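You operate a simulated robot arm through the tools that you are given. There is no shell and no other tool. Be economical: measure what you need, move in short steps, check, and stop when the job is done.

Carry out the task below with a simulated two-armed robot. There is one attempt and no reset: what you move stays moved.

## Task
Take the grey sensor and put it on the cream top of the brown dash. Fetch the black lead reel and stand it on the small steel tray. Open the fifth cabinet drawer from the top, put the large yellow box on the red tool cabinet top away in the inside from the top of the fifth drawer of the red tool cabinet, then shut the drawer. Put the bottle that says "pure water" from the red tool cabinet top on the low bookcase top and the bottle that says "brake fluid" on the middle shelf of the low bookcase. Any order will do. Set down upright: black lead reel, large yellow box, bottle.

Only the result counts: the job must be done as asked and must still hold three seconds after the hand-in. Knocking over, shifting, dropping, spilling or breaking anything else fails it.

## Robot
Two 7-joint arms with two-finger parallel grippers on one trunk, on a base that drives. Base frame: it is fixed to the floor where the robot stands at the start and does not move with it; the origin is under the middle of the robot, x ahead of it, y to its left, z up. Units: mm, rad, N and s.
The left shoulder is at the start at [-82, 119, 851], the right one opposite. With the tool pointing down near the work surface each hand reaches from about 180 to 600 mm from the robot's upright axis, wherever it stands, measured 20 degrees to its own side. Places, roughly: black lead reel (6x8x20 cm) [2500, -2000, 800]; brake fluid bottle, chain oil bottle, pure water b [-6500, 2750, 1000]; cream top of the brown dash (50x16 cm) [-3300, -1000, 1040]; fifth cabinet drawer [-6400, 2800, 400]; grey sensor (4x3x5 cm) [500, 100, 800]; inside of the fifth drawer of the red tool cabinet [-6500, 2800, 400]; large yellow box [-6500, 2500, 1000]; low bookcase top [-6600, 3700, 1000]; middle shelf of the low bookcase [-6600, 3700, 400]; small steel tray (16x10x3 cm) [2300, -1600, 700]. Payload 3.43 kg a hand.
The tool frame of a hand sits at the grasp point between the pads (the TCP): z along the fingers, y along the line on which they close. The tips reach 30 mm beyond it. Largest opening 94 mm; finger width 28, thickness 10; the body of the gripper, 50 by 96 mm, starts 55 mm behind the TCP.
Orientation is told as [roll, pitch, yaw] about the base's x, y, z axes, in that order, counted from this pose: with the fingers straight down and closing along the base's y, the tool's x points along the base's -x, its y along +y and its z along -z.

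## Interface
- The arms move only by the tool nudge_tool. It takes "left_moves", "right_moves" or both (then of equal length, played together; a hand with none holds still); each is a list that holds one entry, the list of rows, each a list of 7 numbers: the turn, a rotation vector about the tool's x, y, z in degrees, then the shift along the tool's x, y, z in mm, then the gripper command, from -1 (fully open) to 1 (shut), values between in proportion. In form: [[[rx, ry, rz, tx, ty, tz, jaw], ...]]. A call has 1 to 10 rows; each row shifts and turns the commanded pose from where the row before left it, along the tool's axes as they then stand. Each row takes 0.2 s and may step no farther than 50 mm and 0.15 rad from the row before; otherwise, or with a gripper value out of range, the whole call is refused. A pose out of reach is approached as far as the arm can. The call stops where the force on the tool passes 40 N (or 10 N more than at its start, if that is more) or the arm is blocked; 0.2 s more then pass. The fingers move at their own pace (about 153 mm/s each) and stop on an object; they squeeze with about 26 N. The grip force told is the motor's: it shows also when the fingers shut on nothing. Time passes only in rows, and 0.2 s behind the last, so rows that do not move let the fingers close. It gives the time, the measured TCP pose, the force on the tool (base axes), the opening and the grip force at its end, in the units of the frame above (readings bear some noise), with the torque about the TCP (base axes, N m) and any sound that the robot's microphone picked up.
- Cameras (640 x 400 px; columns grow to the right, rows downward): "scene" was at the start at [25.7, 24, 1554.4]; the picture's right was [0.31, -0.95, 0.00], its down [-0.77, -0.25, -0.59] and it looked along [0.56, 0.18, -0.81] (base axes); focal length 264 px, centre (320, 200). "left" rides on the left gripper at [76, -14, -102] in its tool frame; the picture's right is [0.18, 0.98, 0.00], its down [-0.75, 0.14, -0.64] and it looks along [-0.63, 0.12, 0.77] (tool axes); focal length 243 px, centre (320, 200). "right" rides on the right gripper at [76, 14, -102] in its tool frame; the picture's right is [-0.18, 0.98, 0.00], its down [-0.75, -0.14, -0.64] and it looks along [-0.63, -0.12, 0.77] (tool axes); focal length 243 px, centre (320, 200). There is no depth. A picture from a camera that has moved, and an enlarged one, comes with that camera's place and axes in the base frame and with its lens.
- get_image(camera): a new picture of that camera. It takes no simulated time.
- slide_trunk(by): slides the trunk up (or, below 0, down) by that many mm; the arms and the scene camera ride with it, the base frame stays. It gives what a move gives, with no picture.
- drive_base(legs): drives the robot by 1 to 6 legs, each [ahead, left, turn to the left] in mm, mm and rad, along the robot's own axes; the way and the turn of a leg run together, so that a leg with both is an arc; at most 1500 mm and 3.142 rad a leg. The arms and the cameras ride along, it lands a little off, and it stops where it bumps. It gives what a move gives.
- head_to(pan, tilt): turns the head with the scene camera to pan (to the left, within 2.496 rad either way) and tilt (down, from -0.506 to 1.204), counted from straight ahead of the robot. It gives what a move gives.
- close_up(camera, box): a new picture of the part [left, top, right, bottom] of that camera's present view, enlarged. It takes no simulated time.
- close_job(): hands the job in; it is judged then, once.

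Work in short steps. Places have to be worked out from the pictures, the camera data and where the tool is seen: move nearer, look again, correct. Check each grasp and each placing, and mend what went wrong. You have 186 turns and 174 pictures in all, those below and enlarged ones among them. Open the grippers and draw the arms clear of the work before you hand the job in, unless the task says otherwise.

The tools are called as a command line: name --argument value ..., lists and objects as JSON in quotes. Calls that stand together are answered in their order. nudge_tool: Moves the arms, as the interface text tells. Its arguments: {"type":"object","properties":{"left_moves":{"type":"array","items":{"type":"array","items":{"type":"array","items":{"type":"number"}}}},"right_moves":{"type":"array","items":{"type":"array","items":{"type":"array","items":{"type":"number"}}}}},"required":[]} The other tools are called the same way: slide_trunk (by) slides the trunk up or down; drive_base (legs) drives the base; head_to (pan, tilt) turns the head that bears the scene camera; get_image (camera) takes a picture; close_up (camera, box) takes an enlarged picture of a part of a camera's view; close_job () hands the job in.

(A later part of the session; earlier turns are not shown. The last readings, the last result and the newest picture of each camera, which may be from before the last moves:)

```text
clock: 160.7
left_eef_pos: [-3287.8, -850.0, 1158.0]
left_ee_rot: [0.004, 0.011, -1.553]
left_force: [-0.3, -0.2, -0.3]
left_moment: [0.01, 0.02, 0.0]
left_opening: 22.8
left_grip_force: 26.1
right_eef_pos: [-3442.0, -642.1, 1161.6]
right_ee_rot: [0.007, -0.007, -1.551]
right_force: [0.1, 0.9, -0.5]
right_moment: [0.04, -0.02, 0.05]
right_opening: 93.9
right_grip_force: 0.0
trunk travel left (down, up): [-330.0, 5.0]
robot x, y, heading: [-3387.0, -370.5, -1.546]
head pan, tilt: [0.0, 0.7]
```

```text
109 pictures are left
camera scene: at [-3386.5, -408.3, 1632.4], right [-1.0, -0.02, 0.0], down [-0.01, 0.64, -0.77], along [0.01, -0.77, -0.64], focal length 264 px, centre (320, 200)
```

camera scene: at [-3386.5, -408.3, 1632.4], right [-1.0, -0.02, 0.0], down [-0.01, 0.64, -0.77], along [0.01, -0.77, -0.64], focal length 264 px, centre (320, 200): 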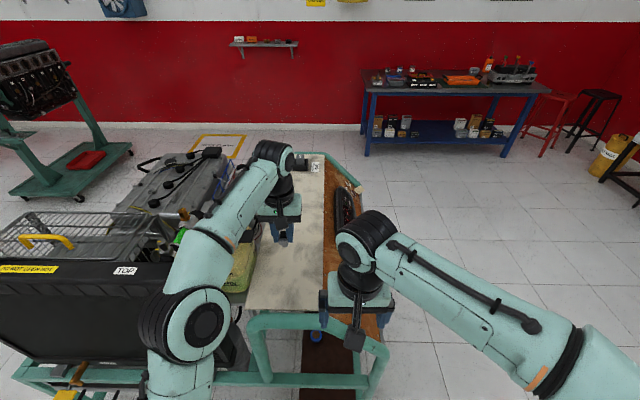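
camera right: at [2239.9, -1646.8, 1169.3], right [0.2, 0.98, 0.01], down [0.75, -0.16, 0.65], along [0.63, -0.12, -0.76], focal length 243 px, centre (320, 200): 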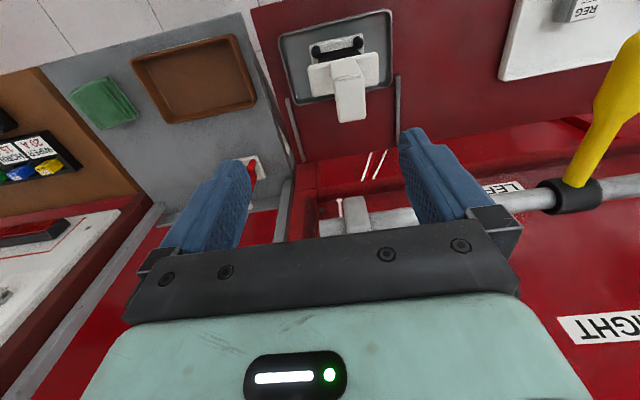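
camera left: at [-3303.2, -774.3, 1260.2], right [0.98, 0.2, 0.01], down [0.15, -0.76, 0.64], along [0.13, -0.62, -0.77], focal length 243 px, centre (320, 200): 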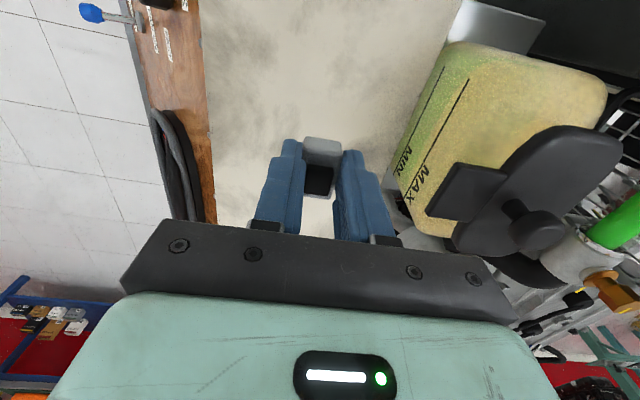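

The hand is over the cream area, clear of the can. I lower 48 mm, then in small steps.

nudge_tool --left_moves '[[[0, 0, 0, 0, 0, 20, 1], [0, 0, 0, 0, 0, 18, 1], [0, 0, 0, 0, 0, 10, 1], [0, 0, 0, 0, 0, 0, 1]]]'

nudge_tool --left_moves '[[[0, 0, 0, 0, 0, 3, 1], [0, 0, 0, 0, 0, 3, 1], [0, 0, 0, 0, 0, 2, 1], [0, 0, 0, 0, 0, 0, 1]]]'

close_up --camera "scene" --box '[230, 180, 330, 280]'

close_up --camera "left" --box '[220, 60, 420, 240]'

```text
clock: 161.7
left_eef_pos: [-3287.9, -850.4, 1108.5]
left_ee_rot: [0.002, 0.011, -1.554]
left_force: [0.0, 0.4, -0.9]
left_moment: [0.0, 0.02, 0.01]
left_opening: 22.5
left_grip_force: 26.0
right_eef_pos: [-3443.4, -641.8, 1162.2]
right_ee_rot: [0.009, -0.008, -1.55]
right_force: [-0.1, -0.2, 0.4]
right_moment: [-0.02, 0.01, 0.06]
right_opening: 94.0
right_grip_force: 0.0
trunk travel left (down, up): [-330.0, 5.0]
robot x, y, heading: [-3387.2, -370.3, -1.546]
head pan, tilt: [0.0, 0.7]
```

```text
clock: 162.7
left_eef_pos: [-3288.4, -849.4, 1101.4]
left_ee_rot: [0.003, 0.011, -1.552]
left_force: [0.6, -0.5, -0.2]
left_moment: [0.03, 0.02, -0.01]
left_opening: 22.4
left_grip_force: 26.5
right_eef_pos: [-3442.1, -643.7, 1160.9]
right_ee_rot: [0.009, -0.007, -1.552]
right_force: [0.5, 0.1, 0.2]
right_moment: [-0.03, 0.0, -0.02]
right_opening: 93.8
right_grip_force: 0.1
trunk travel left (down, up): [-330.0, 5.0]
robot x, y, heading: [-3386.4, -368.0, -1.553]
head pan, tilt: [0.0, 0.7]
```

```text
4.00 times, centred on (280, 230) of scene
camera zoom: at [-3386.9, -409.4, 1632.5], right [-1.0, -0.02, 0.0], down [-0.01, 0.64, -0.76], along [0.02, -0.76, -0.64], focal length 1056 px, centre (480, 80)
```

zoom: 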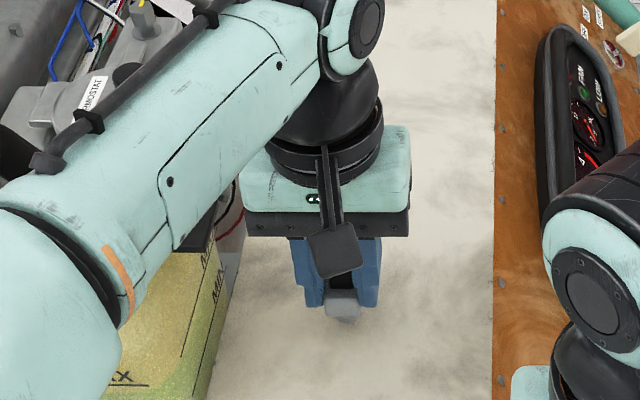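

```text
2.22 times, centred on (320, 150) of left
camera zoom: at [-3303.8, -775.0, 1204.2], right [0.98, 0.2, 0.0], down [0.15, -0.76, 0.64], along [0.13, -0.62, -0.77], focal length 539 px, centre (320, 311)
```

zoom: 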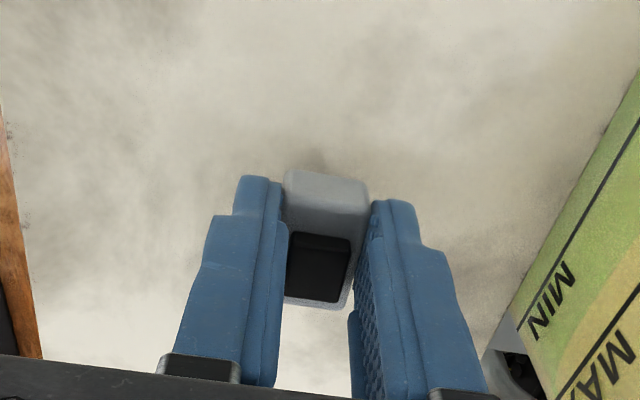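

Nearly down; I go on in 2 mm rows watching the force.

nudge_tool --left_moves '[[[0, 0, 0, 0, 0, 2, 1], [0, 0, 0, 0, 0, 2, 1], [0, 0, 0, 0, 0, 2, 1], [0, 0, 0, 0, 0, 0, 1]]]'

nudge_tool --left_moves '[[[0, 0, 0, 0, 0, 2, 1], [0, 0, 0, 0, 0, 2, 1], [0, 0, 0, 0, 0, 0, 1]]]'

nudge_tool --left_moves '[[[0, 0, 0, 0, 0, 2, 1], [0, 0, 0, 0, 0, 2, 1], [0, 0, 0, 0, 0, 0, 1]]]'

nudge_tool --left_moves '[[[0, 0, 0, 0, 0, 2, 1], [0, 0, 0, 0, 0, 2, 1], [0, 0, 0, 0, 0, 0, 1]]]'

```text
clock: 163.7
left_eef_pos: [-3289.0, -851.8, 1095.6]
left_ee_rot: [0.004, 0.009, -1.553]
left_force: [-0.5, -0.1, 0.3]
left_moment: [0.03, 0.01, 0.02]
left_opening: 22.6
left_grip_force: 26.1
right_eef_pos: [-3442.0, -643.6, 1160.7]
right_ee_rot: [0.009, -0.008, -1.554]
right_force: [0.0, -0.5, 0.8]
right_moment: [0.0, 0.01, 0.03]
right_opening: 93.9
right_grip_force: 0.1
trunk travel left (down, up): [-330.0, 5.0]
robot x, y, heading: [-3391.4, -367.8, -1.551]
head pan, tilt: [0.0, 0.7]
```

```text
clock: 164.5
left_eef_pos: [-3288.9, -850.5, 1095.5]
left_ee_rot: [0.002, 0.004, -1.551]
left_force: [1.3, -1.7, 22.4]
left_moment: [-0.21, -0.09, -0.01]
left_opening: 22.8
left_grip_force: 25.9
right_eef_pos: [-3441.8, -642.9, 1161.6]
right_ee_rot: [0.008, -0.009, -1.552]
right_force: [0.2, 0.7, -0.5]
right_moment: [0.01, 0.0, -0.03]
right_opening: 94.2
right_grip_force: 0.0
trunk travel left (down, up): [-330.0, 5.0]
robot x, y, heading: [-3391.0, -371.5, -1.552]
head pan, tilt: [0.0, 0.7]
```

```text
clock: 165.3
left_eef_pos: [-3288.7, -848.3, 1090.6]
left_ee_rot: [0.003, 0.007, -1.552]
left_force: [2.5, -1.5, 23.3]
left_moment: [-0.1, -0.09, -0.01]
left_opening: 23.0
left_grip_force: 26.2
right_eef_pos: [-3442.5, -643.5, 1162.9]
right_ee_rot: [0.007, -0.009, -1.552]
right_force: [-0.5, -0.3, 0.2]
right_moment: [-0.02, 0.02, 0.01]
right_opening: 94.1
right_grip_force: 0.1
trunk travel left (down, up): [-330.0, 5.0]
robot x, y, heading: [-3388.2, -367.1, -1.549]
head pan, tilt: [0.0, 0.7]
```

```text
clock: 166.1
left_eef_pos: [-3287.7, -848.8, 1087.0]
left_ee_rot: [0.002, 0.0, -1.553]
left_force: [0.2, 0.0, 37.6]
left_moment: [-0.11, -0.08, 0.03]
left_opening: 23.0
left_grip_force: 26.4
right_eef_pos: [-3442.5, -641.8, 1162.5]
right_ee_rot: [0.01, -0.009, -1.552]
right_force: [0.5, -0.8, -0.9]
right_moment: [-0.01, -0.03, 0.04]
right_opening: 94.1
right_grip_force: 0.0
trunk travel left (down, up): [-330.0, 5.0]
robot x, y, heading: [-3386.4, -371.3, -1.549]
head pan, tilt: [0.0, 0.7]
```

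The sensor is firmly on the top (it slid a little in the grip). I open part way and rise.

nudge_tool --left_moves '[[[0, 0, 0, 0, 0, -1, 0.2], [0, 0, 0, 0, 0, 0, 0.0], [0, 0, 0, 0, 0, 0, 0.0], [0, 0, 0, 0, 0, -20, 0.0], [0, 0, 0, 0, 0, -40, 0.0], [0, 0, 0, 0, 0, -30, 0.0], [0, 0, 0, 0, 0, 0, -1]]]'

get_image --camera "left"

close_up --camera "scene" --box '[230, 180, 330, 280]'

```text
clock: 167.7
left_eef_pos: [-3289.1, -851.7, 1174.6]
left_ee_rot: [0.003, 0.01, -1.551]
left_force: [0.3, 0.0, -0.6]
left_moment: [-0.02, 0.02, 0.02]
left_opening: 93.9
left_grip_force: 0.1
right_eef_pos: [-3440.8, -643.4, 1161.8]
right_ee_rot: [0.01, -0.008, -1.551]
right_force: [0.6, 0.2, 0.9]
right_moment: [0.02, -0.03, -0.01]
right_opening: 94.2
right_grip_force: 0.1
trunk travel left (down, up): [-330.0, 5.0]
robot x, y, heading: [-3386.9, -370.8, -1.551]
head pan, tilt: [0.0, 0.7]
```

```text
106 pictures are left
camera left: at [-3303.5, -775.7, 1277.8], right [0.98, 0.2, 0.0], down [0.15, -0.76, 0.64], along [0.13, -0.62, -0.77], focal length 243 px, centre (320, 200)
```

left: 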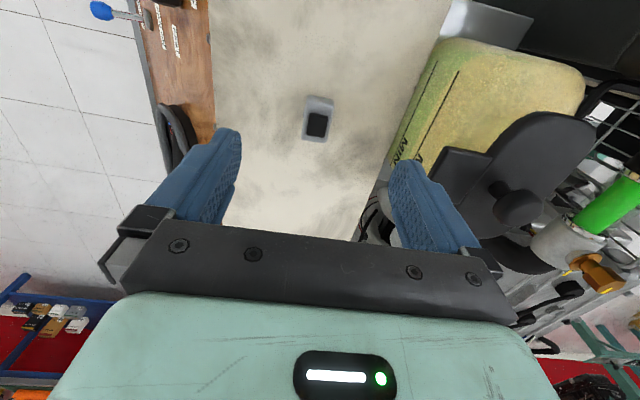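

```text
4.00 times, centred on (280, 230) of scene
camera zoom: at [-3386.8, -409.2, 1632.4], right [-1.0, -0.02, 0.0], down [-0.01, 0.64, -0.77], along [0.02, -0.76, -0.64], focal length 1056 px, centre (480, 80)
```

zoom: 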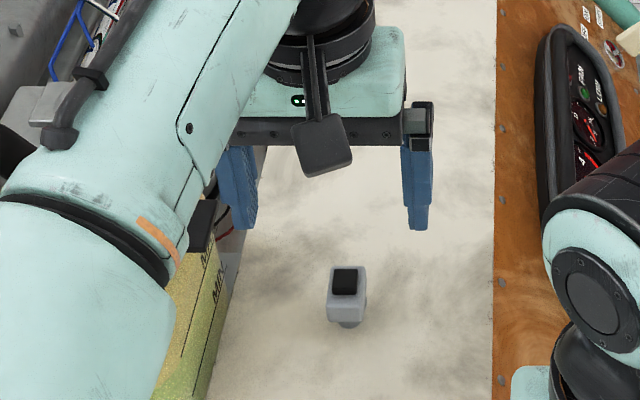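

The sensor stands on the cream top. I retract the left hand, back off north and turn toward the west to look at the way to the cabinet.

nudge_tool --left_moves '[[[0, 0, 0, 45, 0, 0, -1], [0, 0, 0, 45, 0, 0, -1], [0, 0, 0, 45, 0, 0, -1], [0, 0, 0, 45, 0, 0, -1], [0, 0, 0, 40, 25, 0, -1], [0, 0, 0, 10, 45, 0, -1], [0, 0, 0, 0, 45, 0, -1], [0, 0, 0, 0, 0, 0, -1]]]'

drive_base --legs '[[-230, 0, 0], [0, -1100, 0], [0, 0, -2.1]]'

head_to --pan 0.0 --tilt 0.4

get_image --camera "scene"

```text
clock: 169.5
left_eef_pos: [-3177.8, -619.4, 1176.2]
left_ee_rot: [0.004, 0.01, -1.554]
left_force: [-0.4, 0.3, -0.3]
left_moment: [-0.02, -0.02, 0.04]
left_opening: 94.2
left_grip_force: 0.1
right_eef_pos: [-3442.0, -642.9, 1161.4]
right_ee_rot: [0.009, -0.006, -1.552]
right_force: [-0.3, -0.1, -0.1]
right_moment: [-0.02, 0.0, 0.01]
right_opening: 94.1
right_grip_force: 0.1
trunk travel left (down, up): [-330.0, 5.0]
robot x, y, heading: [-3389.8, -369.7, -1.551]
head pan, tilt: [0.0, 0.7]
```

```text
clock: 185.8
left_eef_pos: [-4810.2, -220.1, 1177.9]
left_ee_rot: [0.003, 0.01, 2.631]
left_force: [0.3, 0.0, -0.3]
left_moment: [0.01, 0.04, 0.0]
left_opening: 93.9
left_grip_force: 0.1
right_eef_pos: [-4697.0, 20.4, 1162.1]
right_ee_rot: [0.008, -0.006, 2.633]
right_force: [0.0, 1.1, -0.2]
right_moment: [0.03, -0.03, 0.02]
right_opening: 94.0
right_grip_force: 0.1
trunk travel left (down, up): [-330.0, 5.0]
robot x, y, heading: [-4487.6, -164.4, 2.632]
head pan, tilt: [0.0, 0.7]
```

```text
clock: 186.6
left_eef_pos: [-4808.9, -221.0, 1176.8]
left_ee_rot: [0.004, 0.011, 2.63]
left_force: [-0.8, 0.5, 0.1]
left_moment: [-0.03, 0.01, 0.02]
left_opening: 94.0
left_grip_force: 0.1
right_eef_pos: [-4697.1, 19.1, 1161.5]
right_ee_rot: [0.008, -0.007, 2.632]
right_force: [-0.1, -0.5, 0.1]
right_moment: [-0.02, 0.0, 0.02]
right_opening: 94.2
right_grip_force: 0.1
trunk travel left (down, up): [-330.0, 5.0]
robot x, y, heading: [-4487.5, -165.7, 2.63]
head pan, tilt: [0.0, 0.4]
```

```text
104 pictures are left
camera scene: at [-4530.4, -140.8, 1659.3], right [0.49, 0.87, 0.0], down [0.34, -0.19, -0.92], along [-0.8, 0.45, -0.39], focal length 264 px, centre (320, 200)
```

scene: 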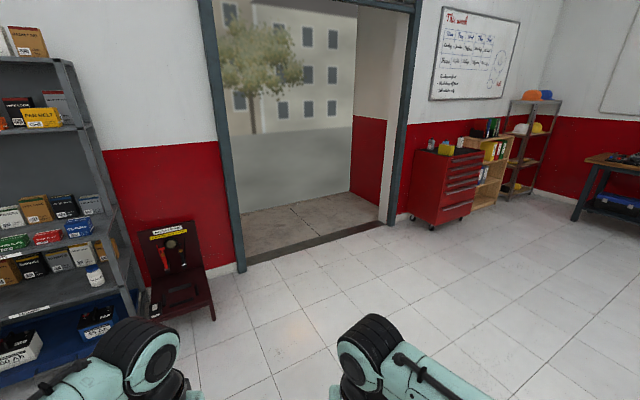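

The floor to the red cabinet is clear. I drive to in front of it and turn to face west.

drive_base --legs '[[1150, -850, 0], [1150, -850, 0], [0, 0, 0.51]]'

head_to --pan 0.0 --tilt 0.65

get_image --camera "scene"

```text
clock: 203.3
left_eef_pos: [-5901.1, 2240.0, 1177.1]
left_ee_rot: [0.002, 0.009, 3.134]
left_force: [-0.3, 0.4, 0.3]
left_moment: [0.05, -0.03, -0.01]
left_opening: 94.0
left_grip_force: 0.0
right_eef_pos: [-5916.6, 2505.3, 1162.0]
right_ee_rot: [0.009, -0.007, 3.133]
right_force: [-1.0, 0.4, 0.1]
right_moment: [0.01, 0.01, -0.04]
right_opening: 94.1
right_grip_force: 0.1
trunk travel left (down, up): [-330.0, 5.0]
robot x, y, heading: [-5647.2, 2445.3, 3.132]
head pan, tilt: [0.0, 0.4]
```

```text
clock: 204.1
left_eef_pos: [-5900.3, 2240.4, 1177.5]
left_ee_rot: [0.002, 0.009, 3.132]
left_force: [0.5, 0.5, -0.1]
left_moment: [0.0, 0.02, 0.0]
left_opening: 93.8
left_grip_force: 0.1
right_eef_pos: [-5917.9, 2505.5, 1160.8]
right_ee_rot: [0.008, -0.007, 3.132]
right_force: [-0.1, -0.6, 0.1]
right_moment: [-0.03, 0.0, 0.02]
right_opening: 94.0
right_grip_force: 0.1
trunk travel left (down, up): [-330.0, 5.0]
robot x, y, heading: [-5645.8, 2440.7, 3.133]
head pan, tilt: [0.0, 0.649]
```

```text
103 pictures are left
camera scene: at [-5687.6, 2445.2, 1636.9], right [0.01, 1.0, 0.0], down [0.6, 0.0, -0.8], along [-0.8, 0.01, -0.6], focal length 264 px, centre (320, 200)
```

scene: 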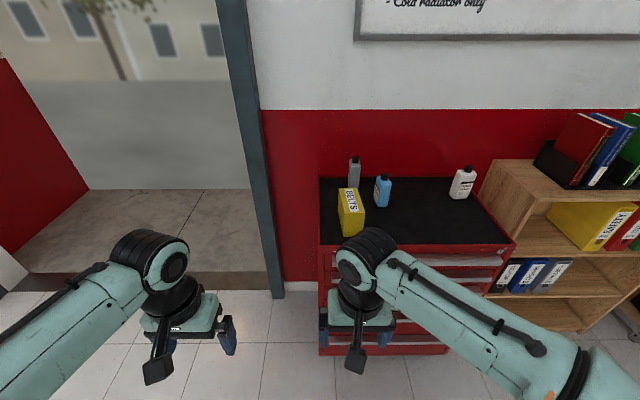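

close_up --camera "scene" --box '[310, 130, 520, 270]'

head_to --pan -0.7 --tilt 0.7

get_image --camera "scene"

```text
2.86 times, centred on (415, 200) of scene
camera zoom: at [-5687.6, 2445.2, 1636.9], right [0.01, 1.0, 0.0], down [0.6, 0.0, -0.8], along [-0.8, 0.01, -0.6], focal length 755 px, centre (49, 200)
```

zoom: 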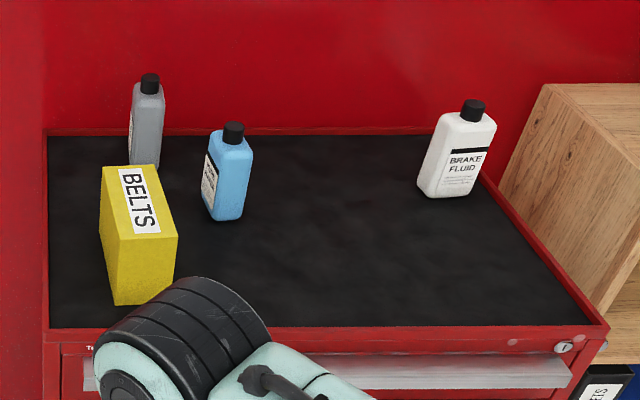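

```text
clock: 205.1
left_eef_pos: [-5900.6, 2240.5, 1178.4]
left_ee_rot: [0.002, 0.009, 3.135]
left_force: [0.5, -0.4, 0.4]
left_moment: [0.0, -0.02, -0.01]
left_opening: 94.0
left_grip_force: 0.1
right_eef_pos: [-5917.7, 2505.3, 1161.3]
right_ee_rot: [0.01, -0.008, 3.134]
right_force: [-0.3, 0.1, 0.5]
right_moment: [0.02, 0.0, 0.02]
right_opening: 94.0
right_grip_force: 0.0
trunk travel left (down, up): [-330.0, 5.0]
robot x, y, heading: [-5646.7, 2442.4, 3.129]
head pan, tilt: [-0.7, 0.7]
```

```text
101 pictures are left
camera scene: at [-5665.4, 2499.6, 1632.5], right [0.65, 0.76, 0.0], down [0.49, -0.42, -0.77], along [-0.58, 0.5, -0.64], focal length 264 px, centre (320, 200)
```

scene: 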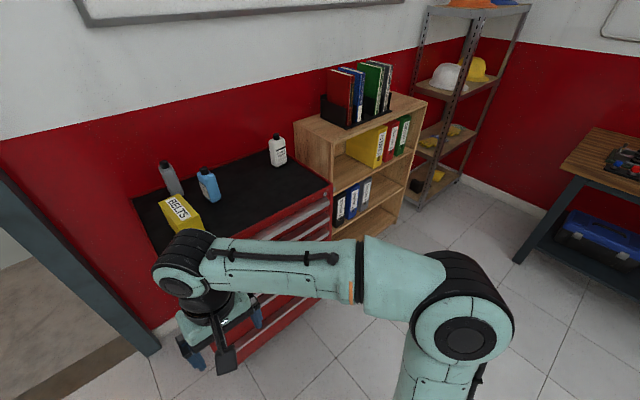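

Brake fluid is the white bottle; blue is probably pure water (to be read). I drive to face the cabinet's middle and spread the hands apart to see its drawers.

drive_base --legs '[[0, -385, 0.01]]'

nudge_tool --left_moves '[[[0, 0, 0, 0, 45, 0, -1], [0, 0, 0, 0, 45, 0, -1], [0, 0, 0, 0, 45, 0, -1], [0, 0, 0, 0, 0, 0, -1]]]' --right_moves '[[[0, 0, 0, 0, -48, 0, -1], [0, 0, 0, 0, -48, 0, -1], [0, 0, 0, 0, -48, 0, -1], [0, 0, 0, 0, -48, 0, -1]]]'

head_to --pan 0.0 --tilt 0.8

get_image --camera "scene"

```text
clock: 209.1
left_eef_pos: [-5896.3, 2622.0, 1176.8]
left_ee_rot: [0.005, 0.01, -3.141]
left_force: [-0.4, 0.8, -0.5]
left_moment: [0.03, -0.03, 0.01]
left_opening: 94.0
left_grip_force: 0.2
right_eef_pos: [-5915.5, 2886.6, 1161.9]
right_ee_rot: [0.009, -0.007, -3.139]
right_force: [0.5, 0.1, 1.2]
right_moment: [0.01, -0.01, -0.01]
right_opening: 94.0
right_grip_force: 0.0
trunk travel left (down, up): [-330.0, 5.0]
robot x, y, heading: [-5645.1, 2830.6, -3.135]
head pan, tilt: [-0.7, 0.7]
```

```text
clock: 210.1
left_eef_pos: [-5895.0, 2487.0, 1178.5]
left_ee_rot: [0.004, 0.009, -3.141]
left_force: [-0.3, 0.6, -0.6]
left_moment: [0.01, 0.02, -0.03]
left_opening: 94.1
left_grip_force: 0.1
right_eef_pos: [-5916.1, 3080.8, 1159.0]
right_ee_rot: [0.01, -0.008, -3.138]
right_force: [-0.5, -0.7, 0.1]
right_moment: [-0.05, -0.01, -0.02]
right_opening: 94.2
right_grip_force: 0.1
trunk travel left (down, up): [-330.0, 5.0]
robot x, y, heading: [-5645.1, 2828.8, -3.139]
head pan, tilt: [-0.7, 0.7]
```

```text
clock: 211.1
left_eef_pos: [-5897.4, 2487.4, 1178.4]
left_ee_rot: [0.003, 0.011, -3.14]
left_force: [1.2, -0.5, 0.2]
left_moment: [-0.02, 0.03, -0.03]
left_opening: 94.0
left_grip_force: 0.0
right_eef_pos: [-5916.4, 3079.0, 1159.3]
right_ee_rot: [0.009, -0.006, -3.139]
right_force: [-0.4, 0.1, 0.9]
right_moment: [-0.03, 0.0, 0.0]
right_opening: 94.2
right_grip_force: 0.2
trunk travel left (down, up): [-330.0, 5.0]
robot x, y, heading: [-5642.1, 2826.0, -3.14]
head pan, tilt: [0.0, 0.799]
```

```text
100 pictures are left
camera scene: at [-5680.4, 2829.5, 1624.2], right [0.0, 1.0, 0.0], down [0.72, 0.0, -0.7], along [-0.7, 0.0, -0.72], focal length 264 px, centre (320, 200)
```

scene: 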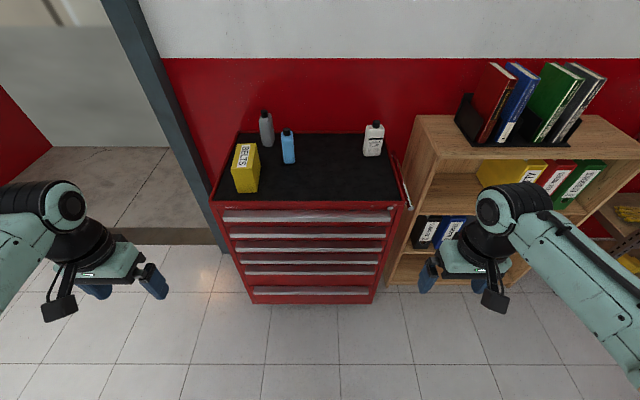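

close_up --camera "scene" --box '[200, 190, 420, 320]'

close_up --camera "scene" --box '[220, 90, 400, 200]'

```text
2.91 times, centred on (310, 255) of scene
camera zoom: at [-5680.4, 2829.5, 1624.2], right [0.0, 1.0, 0.0], down [0.72, 0.0, -0.7], along [-0.7, 0.0, -0.72], focal length 768 px, centre (349, 40)
```

zoom: 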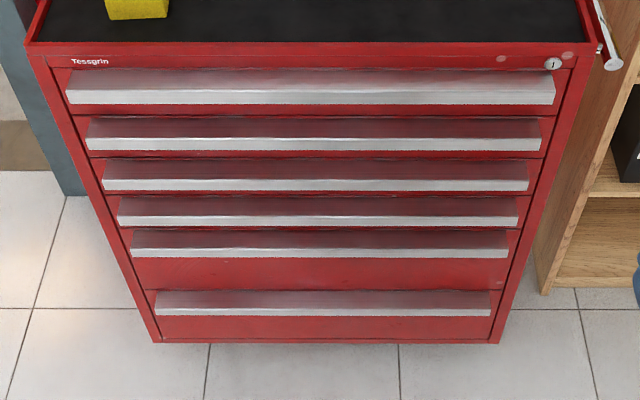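

```text
3.56 times, centred on (310, 145) of scene
camera zoom: at [-5680.4, 2829.5, 1624.2], right [0.0, 1.0, 0.0], down [0.72, 0.0, -0.7], along [-0.7, 0.0, -0.72], focal length 939 px, centre (356, 396)
```

zoom: 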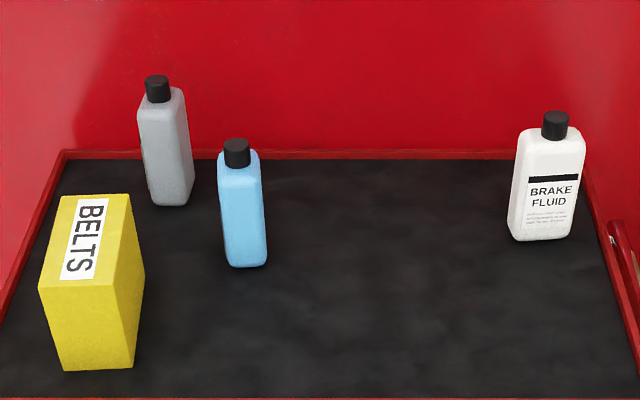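

The fifth drawer is the tall one, z ≈ 308–509, its lip near z 476; front plane x ≈ -6336. I'll pick up the belts box first with the left hand (then open the drawer with the right). I move closer so the box is ahead-left.

drive_base --legs '[[300, 135, 0]]'

get_image --camera "left"

get_image --camera "scene"

```text
clock: 213.3
left_eef_pos: [-6193.1, 2351.0, 1179.3]
left_ee_rot: [0.003, 0.01, -3.139]
left_force: [0.0, -0.1, 0.5]
left_moment: [-0.01, -0.01, 0.01]
left_opening: 94.3
left_grip_force: 0.0
right_eef_pos: [-6217.4, 2943.5, 1160.0]
right_ee_rot: [0.009, -0.006, -3.137]
right_force: [-0.3, -0.2, 0.8]
right_moment: [0.05, 0.01, -0.02]
right_opening: 94.1
right_grip_force: 0.1
trunk travel left (down, up): [-330.0, 5.0]
robot x, y, heading: [-5942.1, 2694.5, -3.138]
head pan, tilt: [0.0, 0.799]
```

```text
97 pictures are left
camera left: at [-6118.1, 2366.7, 1281.6], right [0.19, -0.98, 0.0], down [-0.76, -0.14, 0.64], along [-0.62, -0.12, -0.77], focal length 243 px, centre (320, 200)
```

left: 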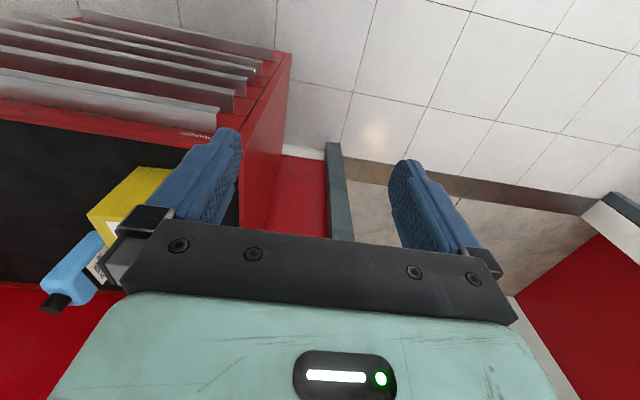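

```text
96 pictures are left
camera scene: at [-5978.5, 2694.1, 1624.1], right [0.0, 1.0, 0.0], down [0.72, 0.0, -0.7], along [-0.7, 0.0, -0.72], focal length 264 px, centre (320, 200)
```

scene: 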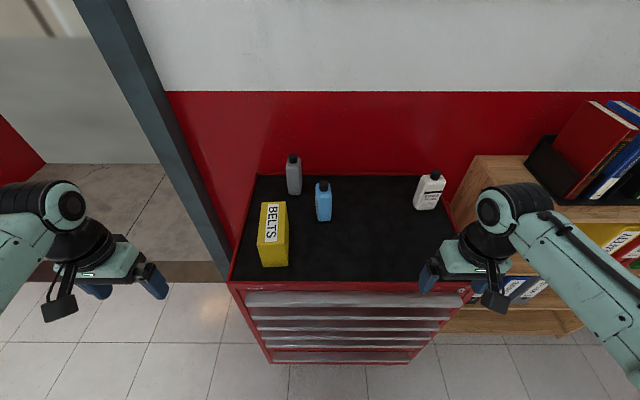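

The box spans about x -6390..-6538, y 2522..2597, top z ≈ 1035. I bring the left hand above its centre.

nudge_tool --left_moves '[[[0, 0, 0, -35, -30, 0, -1], [0, 0, 0, -35, -30, 0, -1], [0, 0, 0, -35, -30, 0, -1], [0, 0, 0, -35, -30, 0, -1], [0, 0, 0, -35, -30, 0, -1], [0, 0, 0, -35, -30, 0, -1], [0, 0, 0, -35, -26, 0, -1], [0, 0, 0, -10, 0, 0, -1], [0, 0, 0, 0, 0, 0, -1]]]'

get_image --camera "left"

get_image --camera "scene"

```text
clock: 215.3
left_eef_pos: [-6448.7, 2557.4, 1174.6]
left_ee_rot: [0.004, 0.008, -3.14]
left_force: [0.1, -0.3, -0.3]
left_moment: [0.0, 0.0, 0.0]
left_opening: 94.1
left_grip_force: 0.0
right_eef_pos: [-6216.3, 2944.4, 1159.7]
right_ee_rot: [0.009, -0.007, -3.135]
right_force: [-0.4, -0.1, 0.4]
right_moment: [-0.01, 0.03, 0.0]
right_opening: 93.9
right_grip_force: 0.0
trunk travel left (down, up): [-330.0, 5.0]
robot x, y, heading: [-5939.8, 2694.1, -3.138]
head pan, tilt: [0.0, 0.799]
```

```text
95 pictures are left
camera left: at [-6372.5, 2572.3, 1277.6], right [0.19, -0.98, 0.0], down [-0.76, -0.14, 0.64], along [-0.62, -0.12, -0.77], focal length 243 px, centre (320, 200)
```

left: 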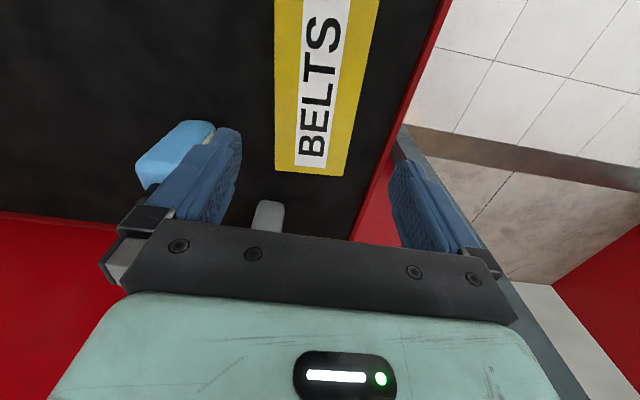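

```text
94 pictures are left
camera scene: at [-5978.4, 2694.0, 1624.2], right [0.0, 1.0, 0.0], down [0.72, 0.0, -0.7], along [-0.7, 0.0, -0.72], focal length 264 px, centre (320, 200)
```

scene: 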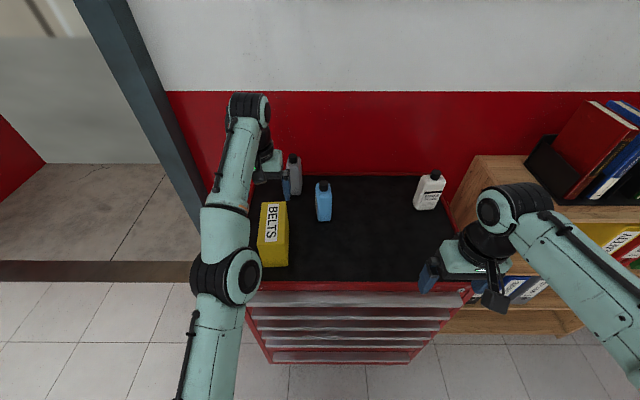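

The box is turned about 4° and ~80 mm wide. I align the hand, centre it on y 2559 and descend to just above the top for a check.

nudge_tool --left_moves '[[[0, 0, -4, 2, -2, 0, -1], [0, 0, 0, 0, 0, 40, -1], [0, 0, 0, 0, 0, 40, -1], [0, 0, 0, 0, 0, 10, -1], [0, 0, 0, 0, 0, 0, -1]]]'

get_image --camera "left"

```text
clock: 216.5
left_eef_pos: [-6447.9, 2558.4, 1085.6]
left_ee_rot: [0.005, 0.009, -3.069]
left_force: [-0.4, 0.4, 0.6]
left_moment: [0.0, -0.02, 0.01]
left_opening: 93.9
left_grip_force: 0.0
right_eef_pos: [-6216.4, 2942.9, 1160.1]
right_ee_rot: [0.009, -0.007, -3.136]
right_force: [-0.5, 0.9, 0.7]
right_moment: [-0.02, -0.01, 0.01]
right_opening: 94.1
right_grip_force: 0.1
trunk travel left (down, up): [-330.0, 5.0]
robot x, y, heading: [-5946.6, 2692.9, -3.14]
head pan, tilt: [0.0, 0.799]
```

```text
93 pictures are left
camera left: at [-6373.0, 2578.7, 1188.6], right [0.26, -0.97, 0.01], down [-0.75, -0.19, 0.64], along [-0.61, -0.17, -0.77], focal length 243 px, centre (320, 200)
```

left: 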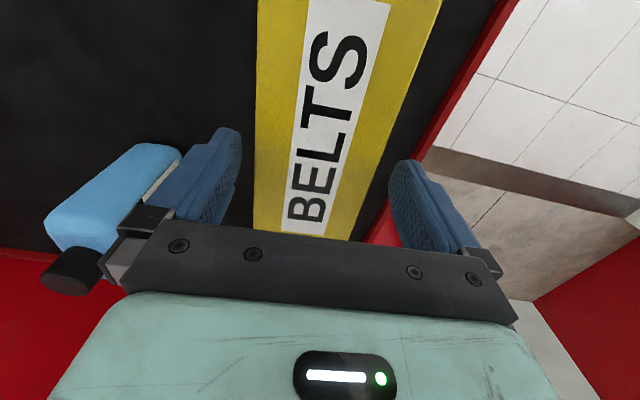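

The fingers straddle the box evenly. I go down 72 mm and close.

nudge_tool --left_moves '[[[0, 0, 0, 0, 0, 20, -1], [0, 0, 0, 0, 0, 20, -1], [0, 0, 0, 0, 0, 20, -1], [0, 0, 0, 0, 0, 12, -1], [0, 0, 0, 0, 0, 0, -1], [0, 0, 0, 0, 0, 0, 1], [0, 0, 0, 0, 0, 0, 1], [0, 0, 0, 0, 0, 0, 1]]]'

get_image --camera "left"

```text
clock: 218.3
left_eef_pos: [-6447.2, 2558.7, 1015.7]
left_ee_rot: [0.003, 0.008, -3.069]
left_force: [-1.2, 3.6, 10.0]
left_moment: [0.54, 0.33, -0.2]
left_opening: 74.4
left_grip_force: 25.6
right_eef_pos: [-6216.4, 2944.0, 1159.1]
right_ee_rot: [0.008, -0.007, -3.136]
right_force: [0.2, -0.2, 0.6]
right_moment: [0.01, 0.02, -0.03]
right_opening: 93.9
right_grip_force: 0.0
trunk travel left (down, up): [-330.0, 5.0]
robot x, y, heading: [-5942.4, 2694.4, -3.137]
head pan, tilt: [0.0, 0.799]
```

```text
92 pictures are left
camera left: at [-6372.2, 2579.4, 1118.0], right [0.25, -0.97, 0.0], down [-0.75, -0.19, 0.64], along [-0.62, -0.17, -0.77], focal length 243 px, centre (320, 200)
```

left: 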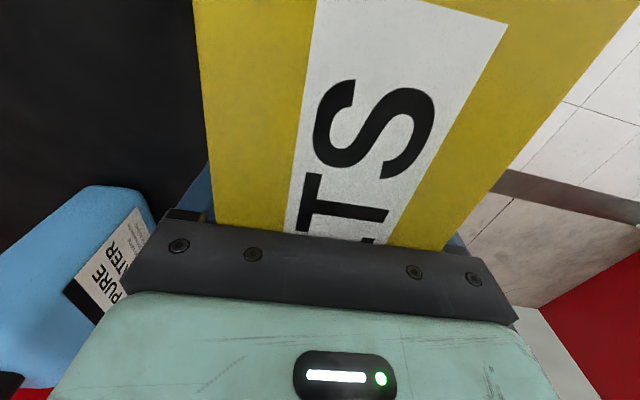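

The box is gripped (74 mm), and the blue bottle's label reads PURE WATER. I lift and draw back.

nudge_tool --left_moves '[[[0, 0, 0, 0, 0, -10, 1], [0, 0, 0, 0, 0, -30, 1], [0, 0, 0, 0, 0, -40, 1], [0, 0, 0, 0, 0, -40, 1], [0, 0, 0, 15, 0, -30, 1], [0, 0, 0, 40, 20, -10, 1], [0, 0, 0, 40, 25, 0, 1], [0, 0, 0, 40, 25, 0, 1], [0, 0, 0, 40, 20, 0, 1], [0, 0, 0, 0, 0, 0, 1]]]'

get_image --camera "scene"

```text
clock: 220.5
left_eef_pos: [-6267.2, 2482.6, 1174.5]
left_ee_rot: [0.005, 0.011, -3.068]
left_force: [-0.1, 0.3, -4.0]
left_moment: [-0.04, 0.01, 0.0]
left_opening: 74.1
left_grip_force: 25.7
right_eef_pos: [-6216.9, 2944.2, 1158.8]
right_ee_rot: [0.009, -0.006, -3.136]
right_force: [-1.0, 0.3, -1.1]
right_moment: [0.01, -0.01, 0.01]
right_opening: 94.1
right_grip_force: 0.0
trunk travel left (down, up): [-330.0, 5.0]
robot x, y, heading: [-5945.2, 2694.1, -3.137]
head pan, tilt: [0.0, 0.799]
```

```text
91 pictures are left
camera scene: at [-5980.0, 2694.5, 1624.2], right [0.0, 1.0, 0.0], down [0.72, 0.0, -0.7], along [-0.7, 0.0, -0.72], focal length 264 px, centre (320, 200)
```

scene: 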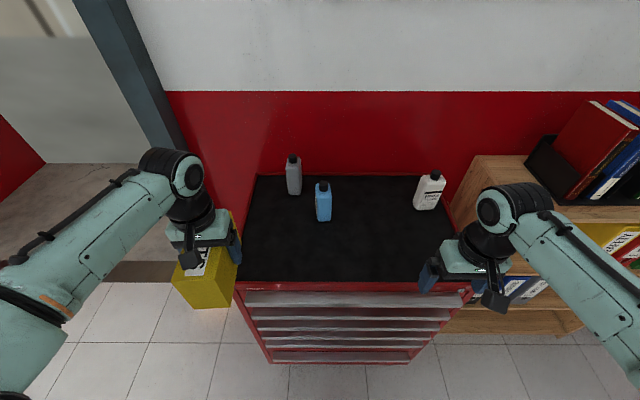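

The box is up, ~0.4 kg. Now the drawer: I back away 250 mm, lower the trunk fully, and tip the right hand so the fingers point forward.

drive_base --legs '[[-250, 0, 0]]'

slide_trunk --by -325

nudge_tool --right_moves '[[[0, -8.5, 0, -22, 0, 1.5, -1], [0, -8.5, 0, -21.4, 0, 5, -1], [0, -8.5, 0, -20.5, 0, 8, -1], [0, -8.5, 0, -19, 0, 11, -1], [0, -8.5, 0, -17.3, 0, 13.5, -1], [0, -8.5, 0, -15, 0, 16, -1], [0, -8.5, 0, -12.6, 0, 18, -1], [0, -8.5, 0, -9.6, 0, 20, -1], [0, -8.5, 0, -6.8, 0, 21, -1], [0, -8.5, 0, -3.4, 0, 22, -1]]]'

get_image --camera "scene"

```text
clock: 222.3
left_eef_pos: [-6018.3, 2483.3, 1174.5]
left_ee_rot: [0.005, 0.01, -3.067]
left_force: [0.8, 0.3, -2.8]
left_moment: [-0.03, 0.03, -0.03]
left_opening: 74.2
left_grip_force: 26.0
right_eef_pos: [-5968.5, 2945.0, 1159.4]
right_ee_rot: [0.008, -0.007, -3.136]
right_force: [0.2, 0.7, 0.5]
right_moment: [0.0, 0.0, 0.05]
right_opening: 94.0
right_grip_force: 0.1
trunk travel left (down, up): [-330.0, 5.0]
robot x, y, heading: [-5693.8, 2694.8, -3.136]
head pan, tilt: [0.0, 0.799]
```

```text
clock: 225.5
left_eef_pos: [-6018.5, 2483.1, 850.0]
left_ee_rot: [0.003, 0.01, -3.065]
left_force: [-0.2, -0.8, -2.6]
left_moment: [0.0, 0.04, 0.0]
left_opening: 74.2
left_grip_force: 26.1
right_eef_pos: [-5967.6, 2945.1, 835.1]
right_ee_rot: [0.008, -0.009, -3.136]
right_force: [0.3, 0.8, -0.6]
right_moment: [0.0, -0.03, 0.0]
right_opening: 94.3
right_grip_force: 0.1
trunk travel left (down, up): [-5.0, 330.0]
robot x, y, heading: [-5697.1, 2691.4, -3.135]
head pan, tilt: [0.0, 0.799]
```

```text
clock: 227.7
left_eef_pos: [-6018.4, 2484.8, 850.9]
left_ee_rot: [0.005, 0.01, -3.069]
left_force: [-0.3, -0.2, -2.5]
left_moment: [0.01, 0.01, -0.01]
left_opening: 74.7
left_grip_force: 25.9
right_eef_pos: [-6188.9, 2943.7, 818.0]
right_ee_rot: [0.109, -1.491, 3.037]
right_force: [-0.4, 0.4, 0.2]
right_moment: [0.0, 0.0, -0.02]
right_opening: 94.1
right_grip_force: 0.0
trunk travel left (down, up): [-5.0, 330.0]
robot x, y, heading: [-5695.0, 2695.1, -3.134]
head pan, tilt: [0.0, 0.799]
```

```text
90 pictures are left
camera scene: at [-5780.8, 2695.3, 1291.4], right [-0.01, 1.0, 0.0], down [0.72, 0.0, -0.7], along [-0.7, 0.0, -0.72], focal length 264 px, centre (320, 200)
```

scene: 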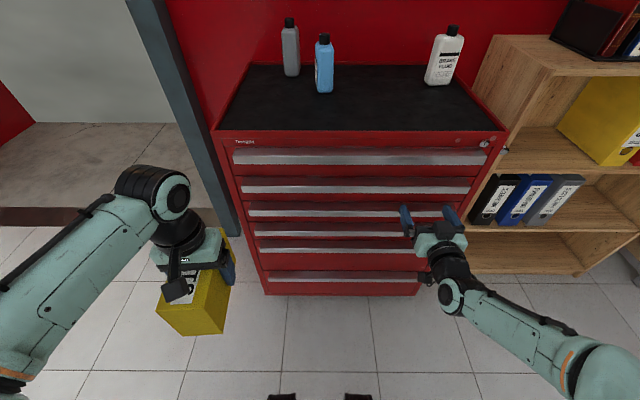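

The hand points forward. I roll it 90° so the fingers close vertically.

nudge_tool --right_moves '[[[0, -4.5, 0, 0, 0, 0, -1], [0, 0, 8.5, 0, 0, 0, -1], [0, 0, 8.5, 0, 0, 0, -1], [0, 0, 8.5, 0, 0, 0, -1], [0, 0, 8.5, 0, 0, 0, -1], [0, 0, 8.5, 0, 0, 0, -1], [0, 0, 8.5, 0, 0, 0, -1], [0, 0, 8.5, 0, 0, 0, -1], [0, 0, 8.5, 0, 0, 0, -1], [0, 0, 8.5, 0, 0, 0, -1]]]'

nudge_tool --right_moves '[[[0, 0, 8.5, 0, 0, 0, -1], [0, 0, 5, 0, 0, 0, -1], [0, 0, 0, 0, 0, 0, -1]]]'

get_image --camera "right"

get_image --camera "scene"

```text
clock: 229.9
left_eef_pos: [-6017.4, 2482.9, 849.9]
left_ee_rot: [0.003, 0.011, -3.065]
left_force: [-0.6, -0.3, -2.9]
left_moment: [0.01, 0.05, -0.01]
left_opening: 74.2
left_grip_force: 25.8
right_eef_pos: [-6188.7, 2942.8, 819.8]
right_ee_rot: [1.569, -0.225, 1.578]
right_force: [0.0, 1.0, -0.6]
right_moment: [0.02, -0.01, 0.02]
right_opening: 93.9
right_grip_force: 0.0
trunk travel left (down, up): [-5.0, 330.0]
robot x, y, heading: [-5696.7, 2696.4, -3.136]
head pan, tilt: [0.0, 0.799]
```

```text
clock: 230.7
left_eef_pos: [-6017.4, 2482.4, 851.4]
left_ee_rot: [0.003, 0.012, -3.065]
left_force: [-0.2, 0.2, -2.4]
left_moment: [0.0, 0.01, 0.01]
left_opening: 74.3
left_grip_force: 26.3
right_eef_pos: [-6188.1, 2941.5, 819.4]
right_ee_rot: [1.569, 0.011, 1.577]
right_force: [-1.2, 0.1, -0.1]
right_moment: [0.03, -0.03, -0.01]
right_opening: 94.0
right_grip_force: 0.1
trunk travel left (down, up): [-5.0, 330.0]
robot x, y, heading: [-5695.0, 2692.8, -3.135]
head pan, tilt: [0.0, 0.799]
```

```text
89 pictures are left
camera right: at [-6084.3, 2868.0, 834.5], right [0.0, 0.19, 0.98], down [0.64, 0.76, -0.15], along [-0.77, 0.63, -0.13], focal length 243 px, centre (320, 200)
```

right: 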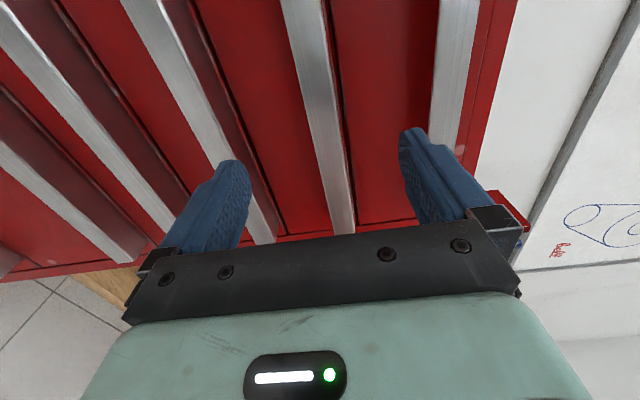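

```text
88 pictures are left
camera scene: at [-5780.4, 2694.9, 1291.4], right [-0.01, 1.0, 0.0], down [0.72, 0.0, -0.7], along [-0.7, 0.0, -0.72], focal length 264 px, centre (320, 200)
```

scene: 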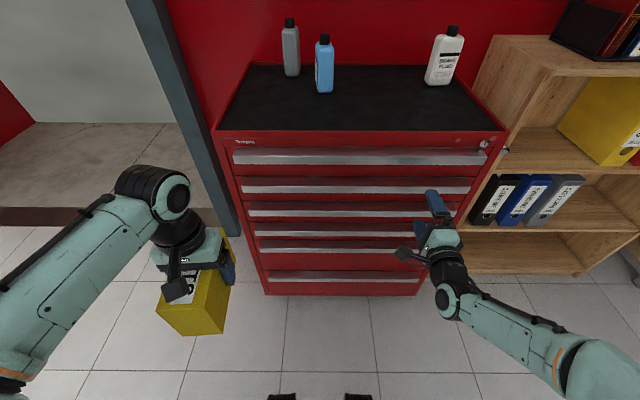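

Fingers now close vertically, tool x toward robot's left. I lower the hand to z ≈ 500 and shift it to y ≈ 2850.

nudge_tool --right_moves '[[[0, 0, 0, 12, -45, 0, -1], [0, 0, 0, 12, -45, 0, -1], [0, 0, 0, 12, -45, 0, -1], [0, 0, 0, 12, -45, 0, -1], [0, 0, 0, 12, -45, 0, -1], [0, 0, 0, 12, -45, 0, -1], [0, 0, 0, 12, -45, 0, -1], [0, 0, 0, 0, 0, 0, -1]]]'

get_image --camera "right"

get_image --camera "scene"

```text
clock: 232.5
left_eef_pos: [-6017.9, 2482.7, 849.9]
left_ee_rot: [0.004, 0.011, -3.066]
left_force: [-1.0, 0.6, -3.0]
left_moment: [0.0, 0.06, 0.02]
left_opening: 74.0
left_grip_force: 26.1
right_eef_pos: [-6187.0, 2856.7, 503.9]
right_ee_rot: [1.567, 0.01, 1.577]
right_force: [-0.3, 0.0, -0.5]
right_moment: [-0.02, -0.02, -0.03]
right_opening: 94.1
right_grip_force: 0.1
trunk travel left (down, up): [-5.0, 330.0]
robot x, y, heading: [-5693.6, 2691.3, -3.134]
head pan, tilt: [0.0, 0.799]
```

```text
87 pictures are left
camera right: at [-6084.2, 2782.3, 519.4], right [0.0, 0.19, 0.98], down [0.64, 0.76, -0.15], along [-0.77, 0.63, -0.12], focal length 243 px, centre (320, 200)
```

right: 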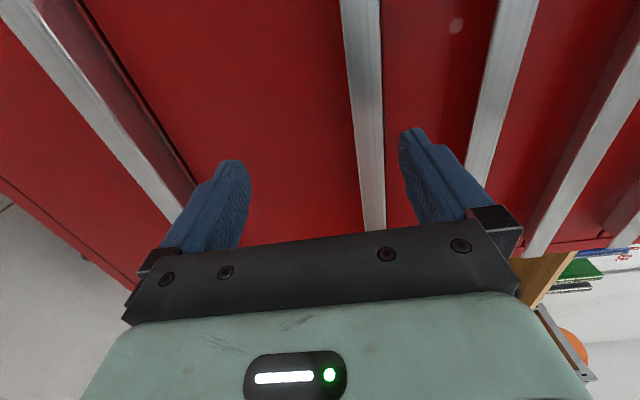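

```text
86 pictures are left
camera scene: at [-5780.4, 2694.9, 1291.4], right [-0.01, 1.0, 0.0], down [0.72, 0.0, -0.7], along [-0.7, 0.0, -0.72], focal length 264 px, centre (320, 200)
```

scene: 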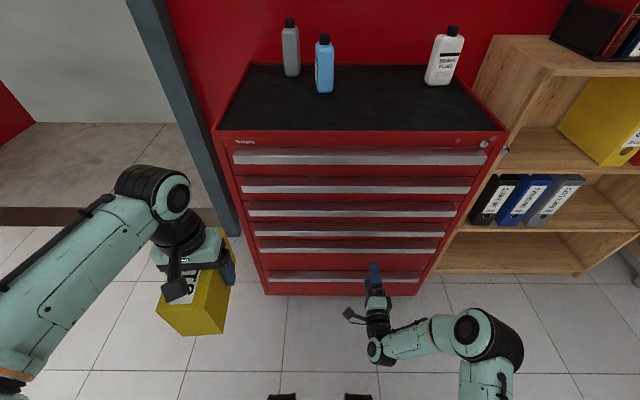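

The strip between the fingers' right side is lip 5 (big gap below it); parallax gives z ≈ 547, x ≈ -6275. I raise 43 mm and advance 40 mm, then check.

nudge_tool --right_moves '[[[0, 0, 0, 0, 22, 0, -1], [0, 0, 0, 0, 21, 0, -1], [0, 0, 0, 0, 0, 20, -1], [0, 0, 0, 0, 0, 20, -1], [0, 0, 0, 0, 0, 0, -1]]]'

get_image --camera "right"

close_up --camera "scene" --box '[300, 200, 460, 320]'

```text
clock: 233.7
left_eef_pos: [-6018.0, 2483.7, 850.6]
left_ee_rot: [0.003, 0.012, -3.067]
left_force: [0.6, -1.0, -2.6]
left_moment: [0.01, 0.01, -0.01]
left_opening: 74.2
left_grip_force: 25.9
right_eef_pos: [-6229.6, 2856.3, 549.0]
right_ee_rot: [1.569, 0.008, 1.575]
right_force: [-0.4, -0.5, -0.4]
right_moment: [-0.02, 0.01, -0.04]
right_opening: 93.9
right_grip_force: 0.1
trunk travel left (down, up): [-5.0, 330.0]
robot x, y, heading: [-5694.4, 2694.3, -3.134]
head pan, tilt: [0.0, 0.799]
```

```text
85 pictures are left
camera right: at [-6123.9, 2781.7, 563.3], right [0.0, 0.19, 0.98], down [0.64, 0.76, -0.15], along [-0.77, 0.63, -0.13], focal length 243 px, centre (320, 200)
```

right: 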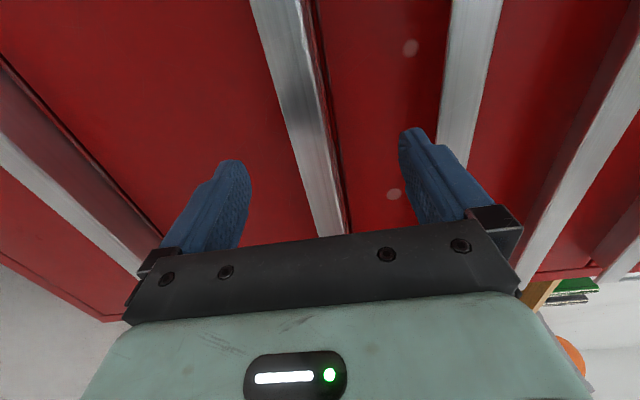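

```text
3.33 times, centred on (380, 260) of scene
camera zoom: at [-5780.4, 2694.9, 1291.4], right [-0.01, 1.0, 0.0], down [0.72, 0.0, -0.7], along [-0.7, 0.0, -0.72], focal length 880 px, centre (120, 0)
```

zoom: 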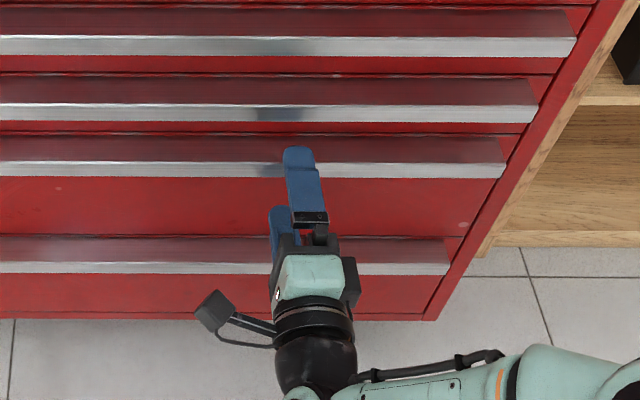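

Refined: lip 5 at z ≈ 540, x ≈ -6247. I lower 9 mm, advance 25 mm and close the fingers on it.

nudge_tool --right_moves '[[[0, 0, 0, 0, -9, 0, -1], [0, 0, 0, 0, 0, 13, -1], [0, 0, 0, 0, 0, 12, -1], [0, 0, 0, 0, 0, 0, -1], [0, 0, 0, 0, 0, 0, 1], [0, 0, 0, 0, 0, 0, 1], [0, 0, 0, 0, 0, 0, 1]]]'

get_image --camera "right"

```text
clock: 235.3
left_eef_pos: [-6016.8, 2482.1, 849.4]
left_ee_rot: [0.004, 0.009, -3.068]
left_force: [-0.6, -0.3, -2.3]
left_moment: [-0.01, 0.04, 0.0]
left_opening: 74.3
left_grip_force: 26.2
right_eef_pos: [-6252.4, 2855.2, 540.8]
right_ee_rot: [1.575, 0.004, 1.577]
right_force: [-1.0, 0.4, 11.7]
right_moment: [1.45, 0.13, -0.13]
right_opening: 23.5
right_grip_force: 45.4
trunk travel left (down, up): [-5.0, 330.0]
robot x, y, heading: [-5699.5, 2693.6, -3.137]
head pan, tilt: [0.0, 0.799]
```

```text
83 pictures are left
camera right: at [-6148.3, 2780.8, 556.1], right [0.0, 0.19, 0.98], down [0.64, 0.76, -0.15], along [-0.77, 0.63, -0.12], focal length 243 px, centre (320, 200)
```

right: 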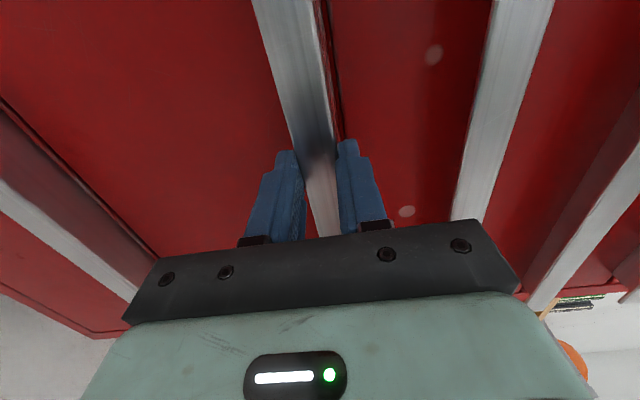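

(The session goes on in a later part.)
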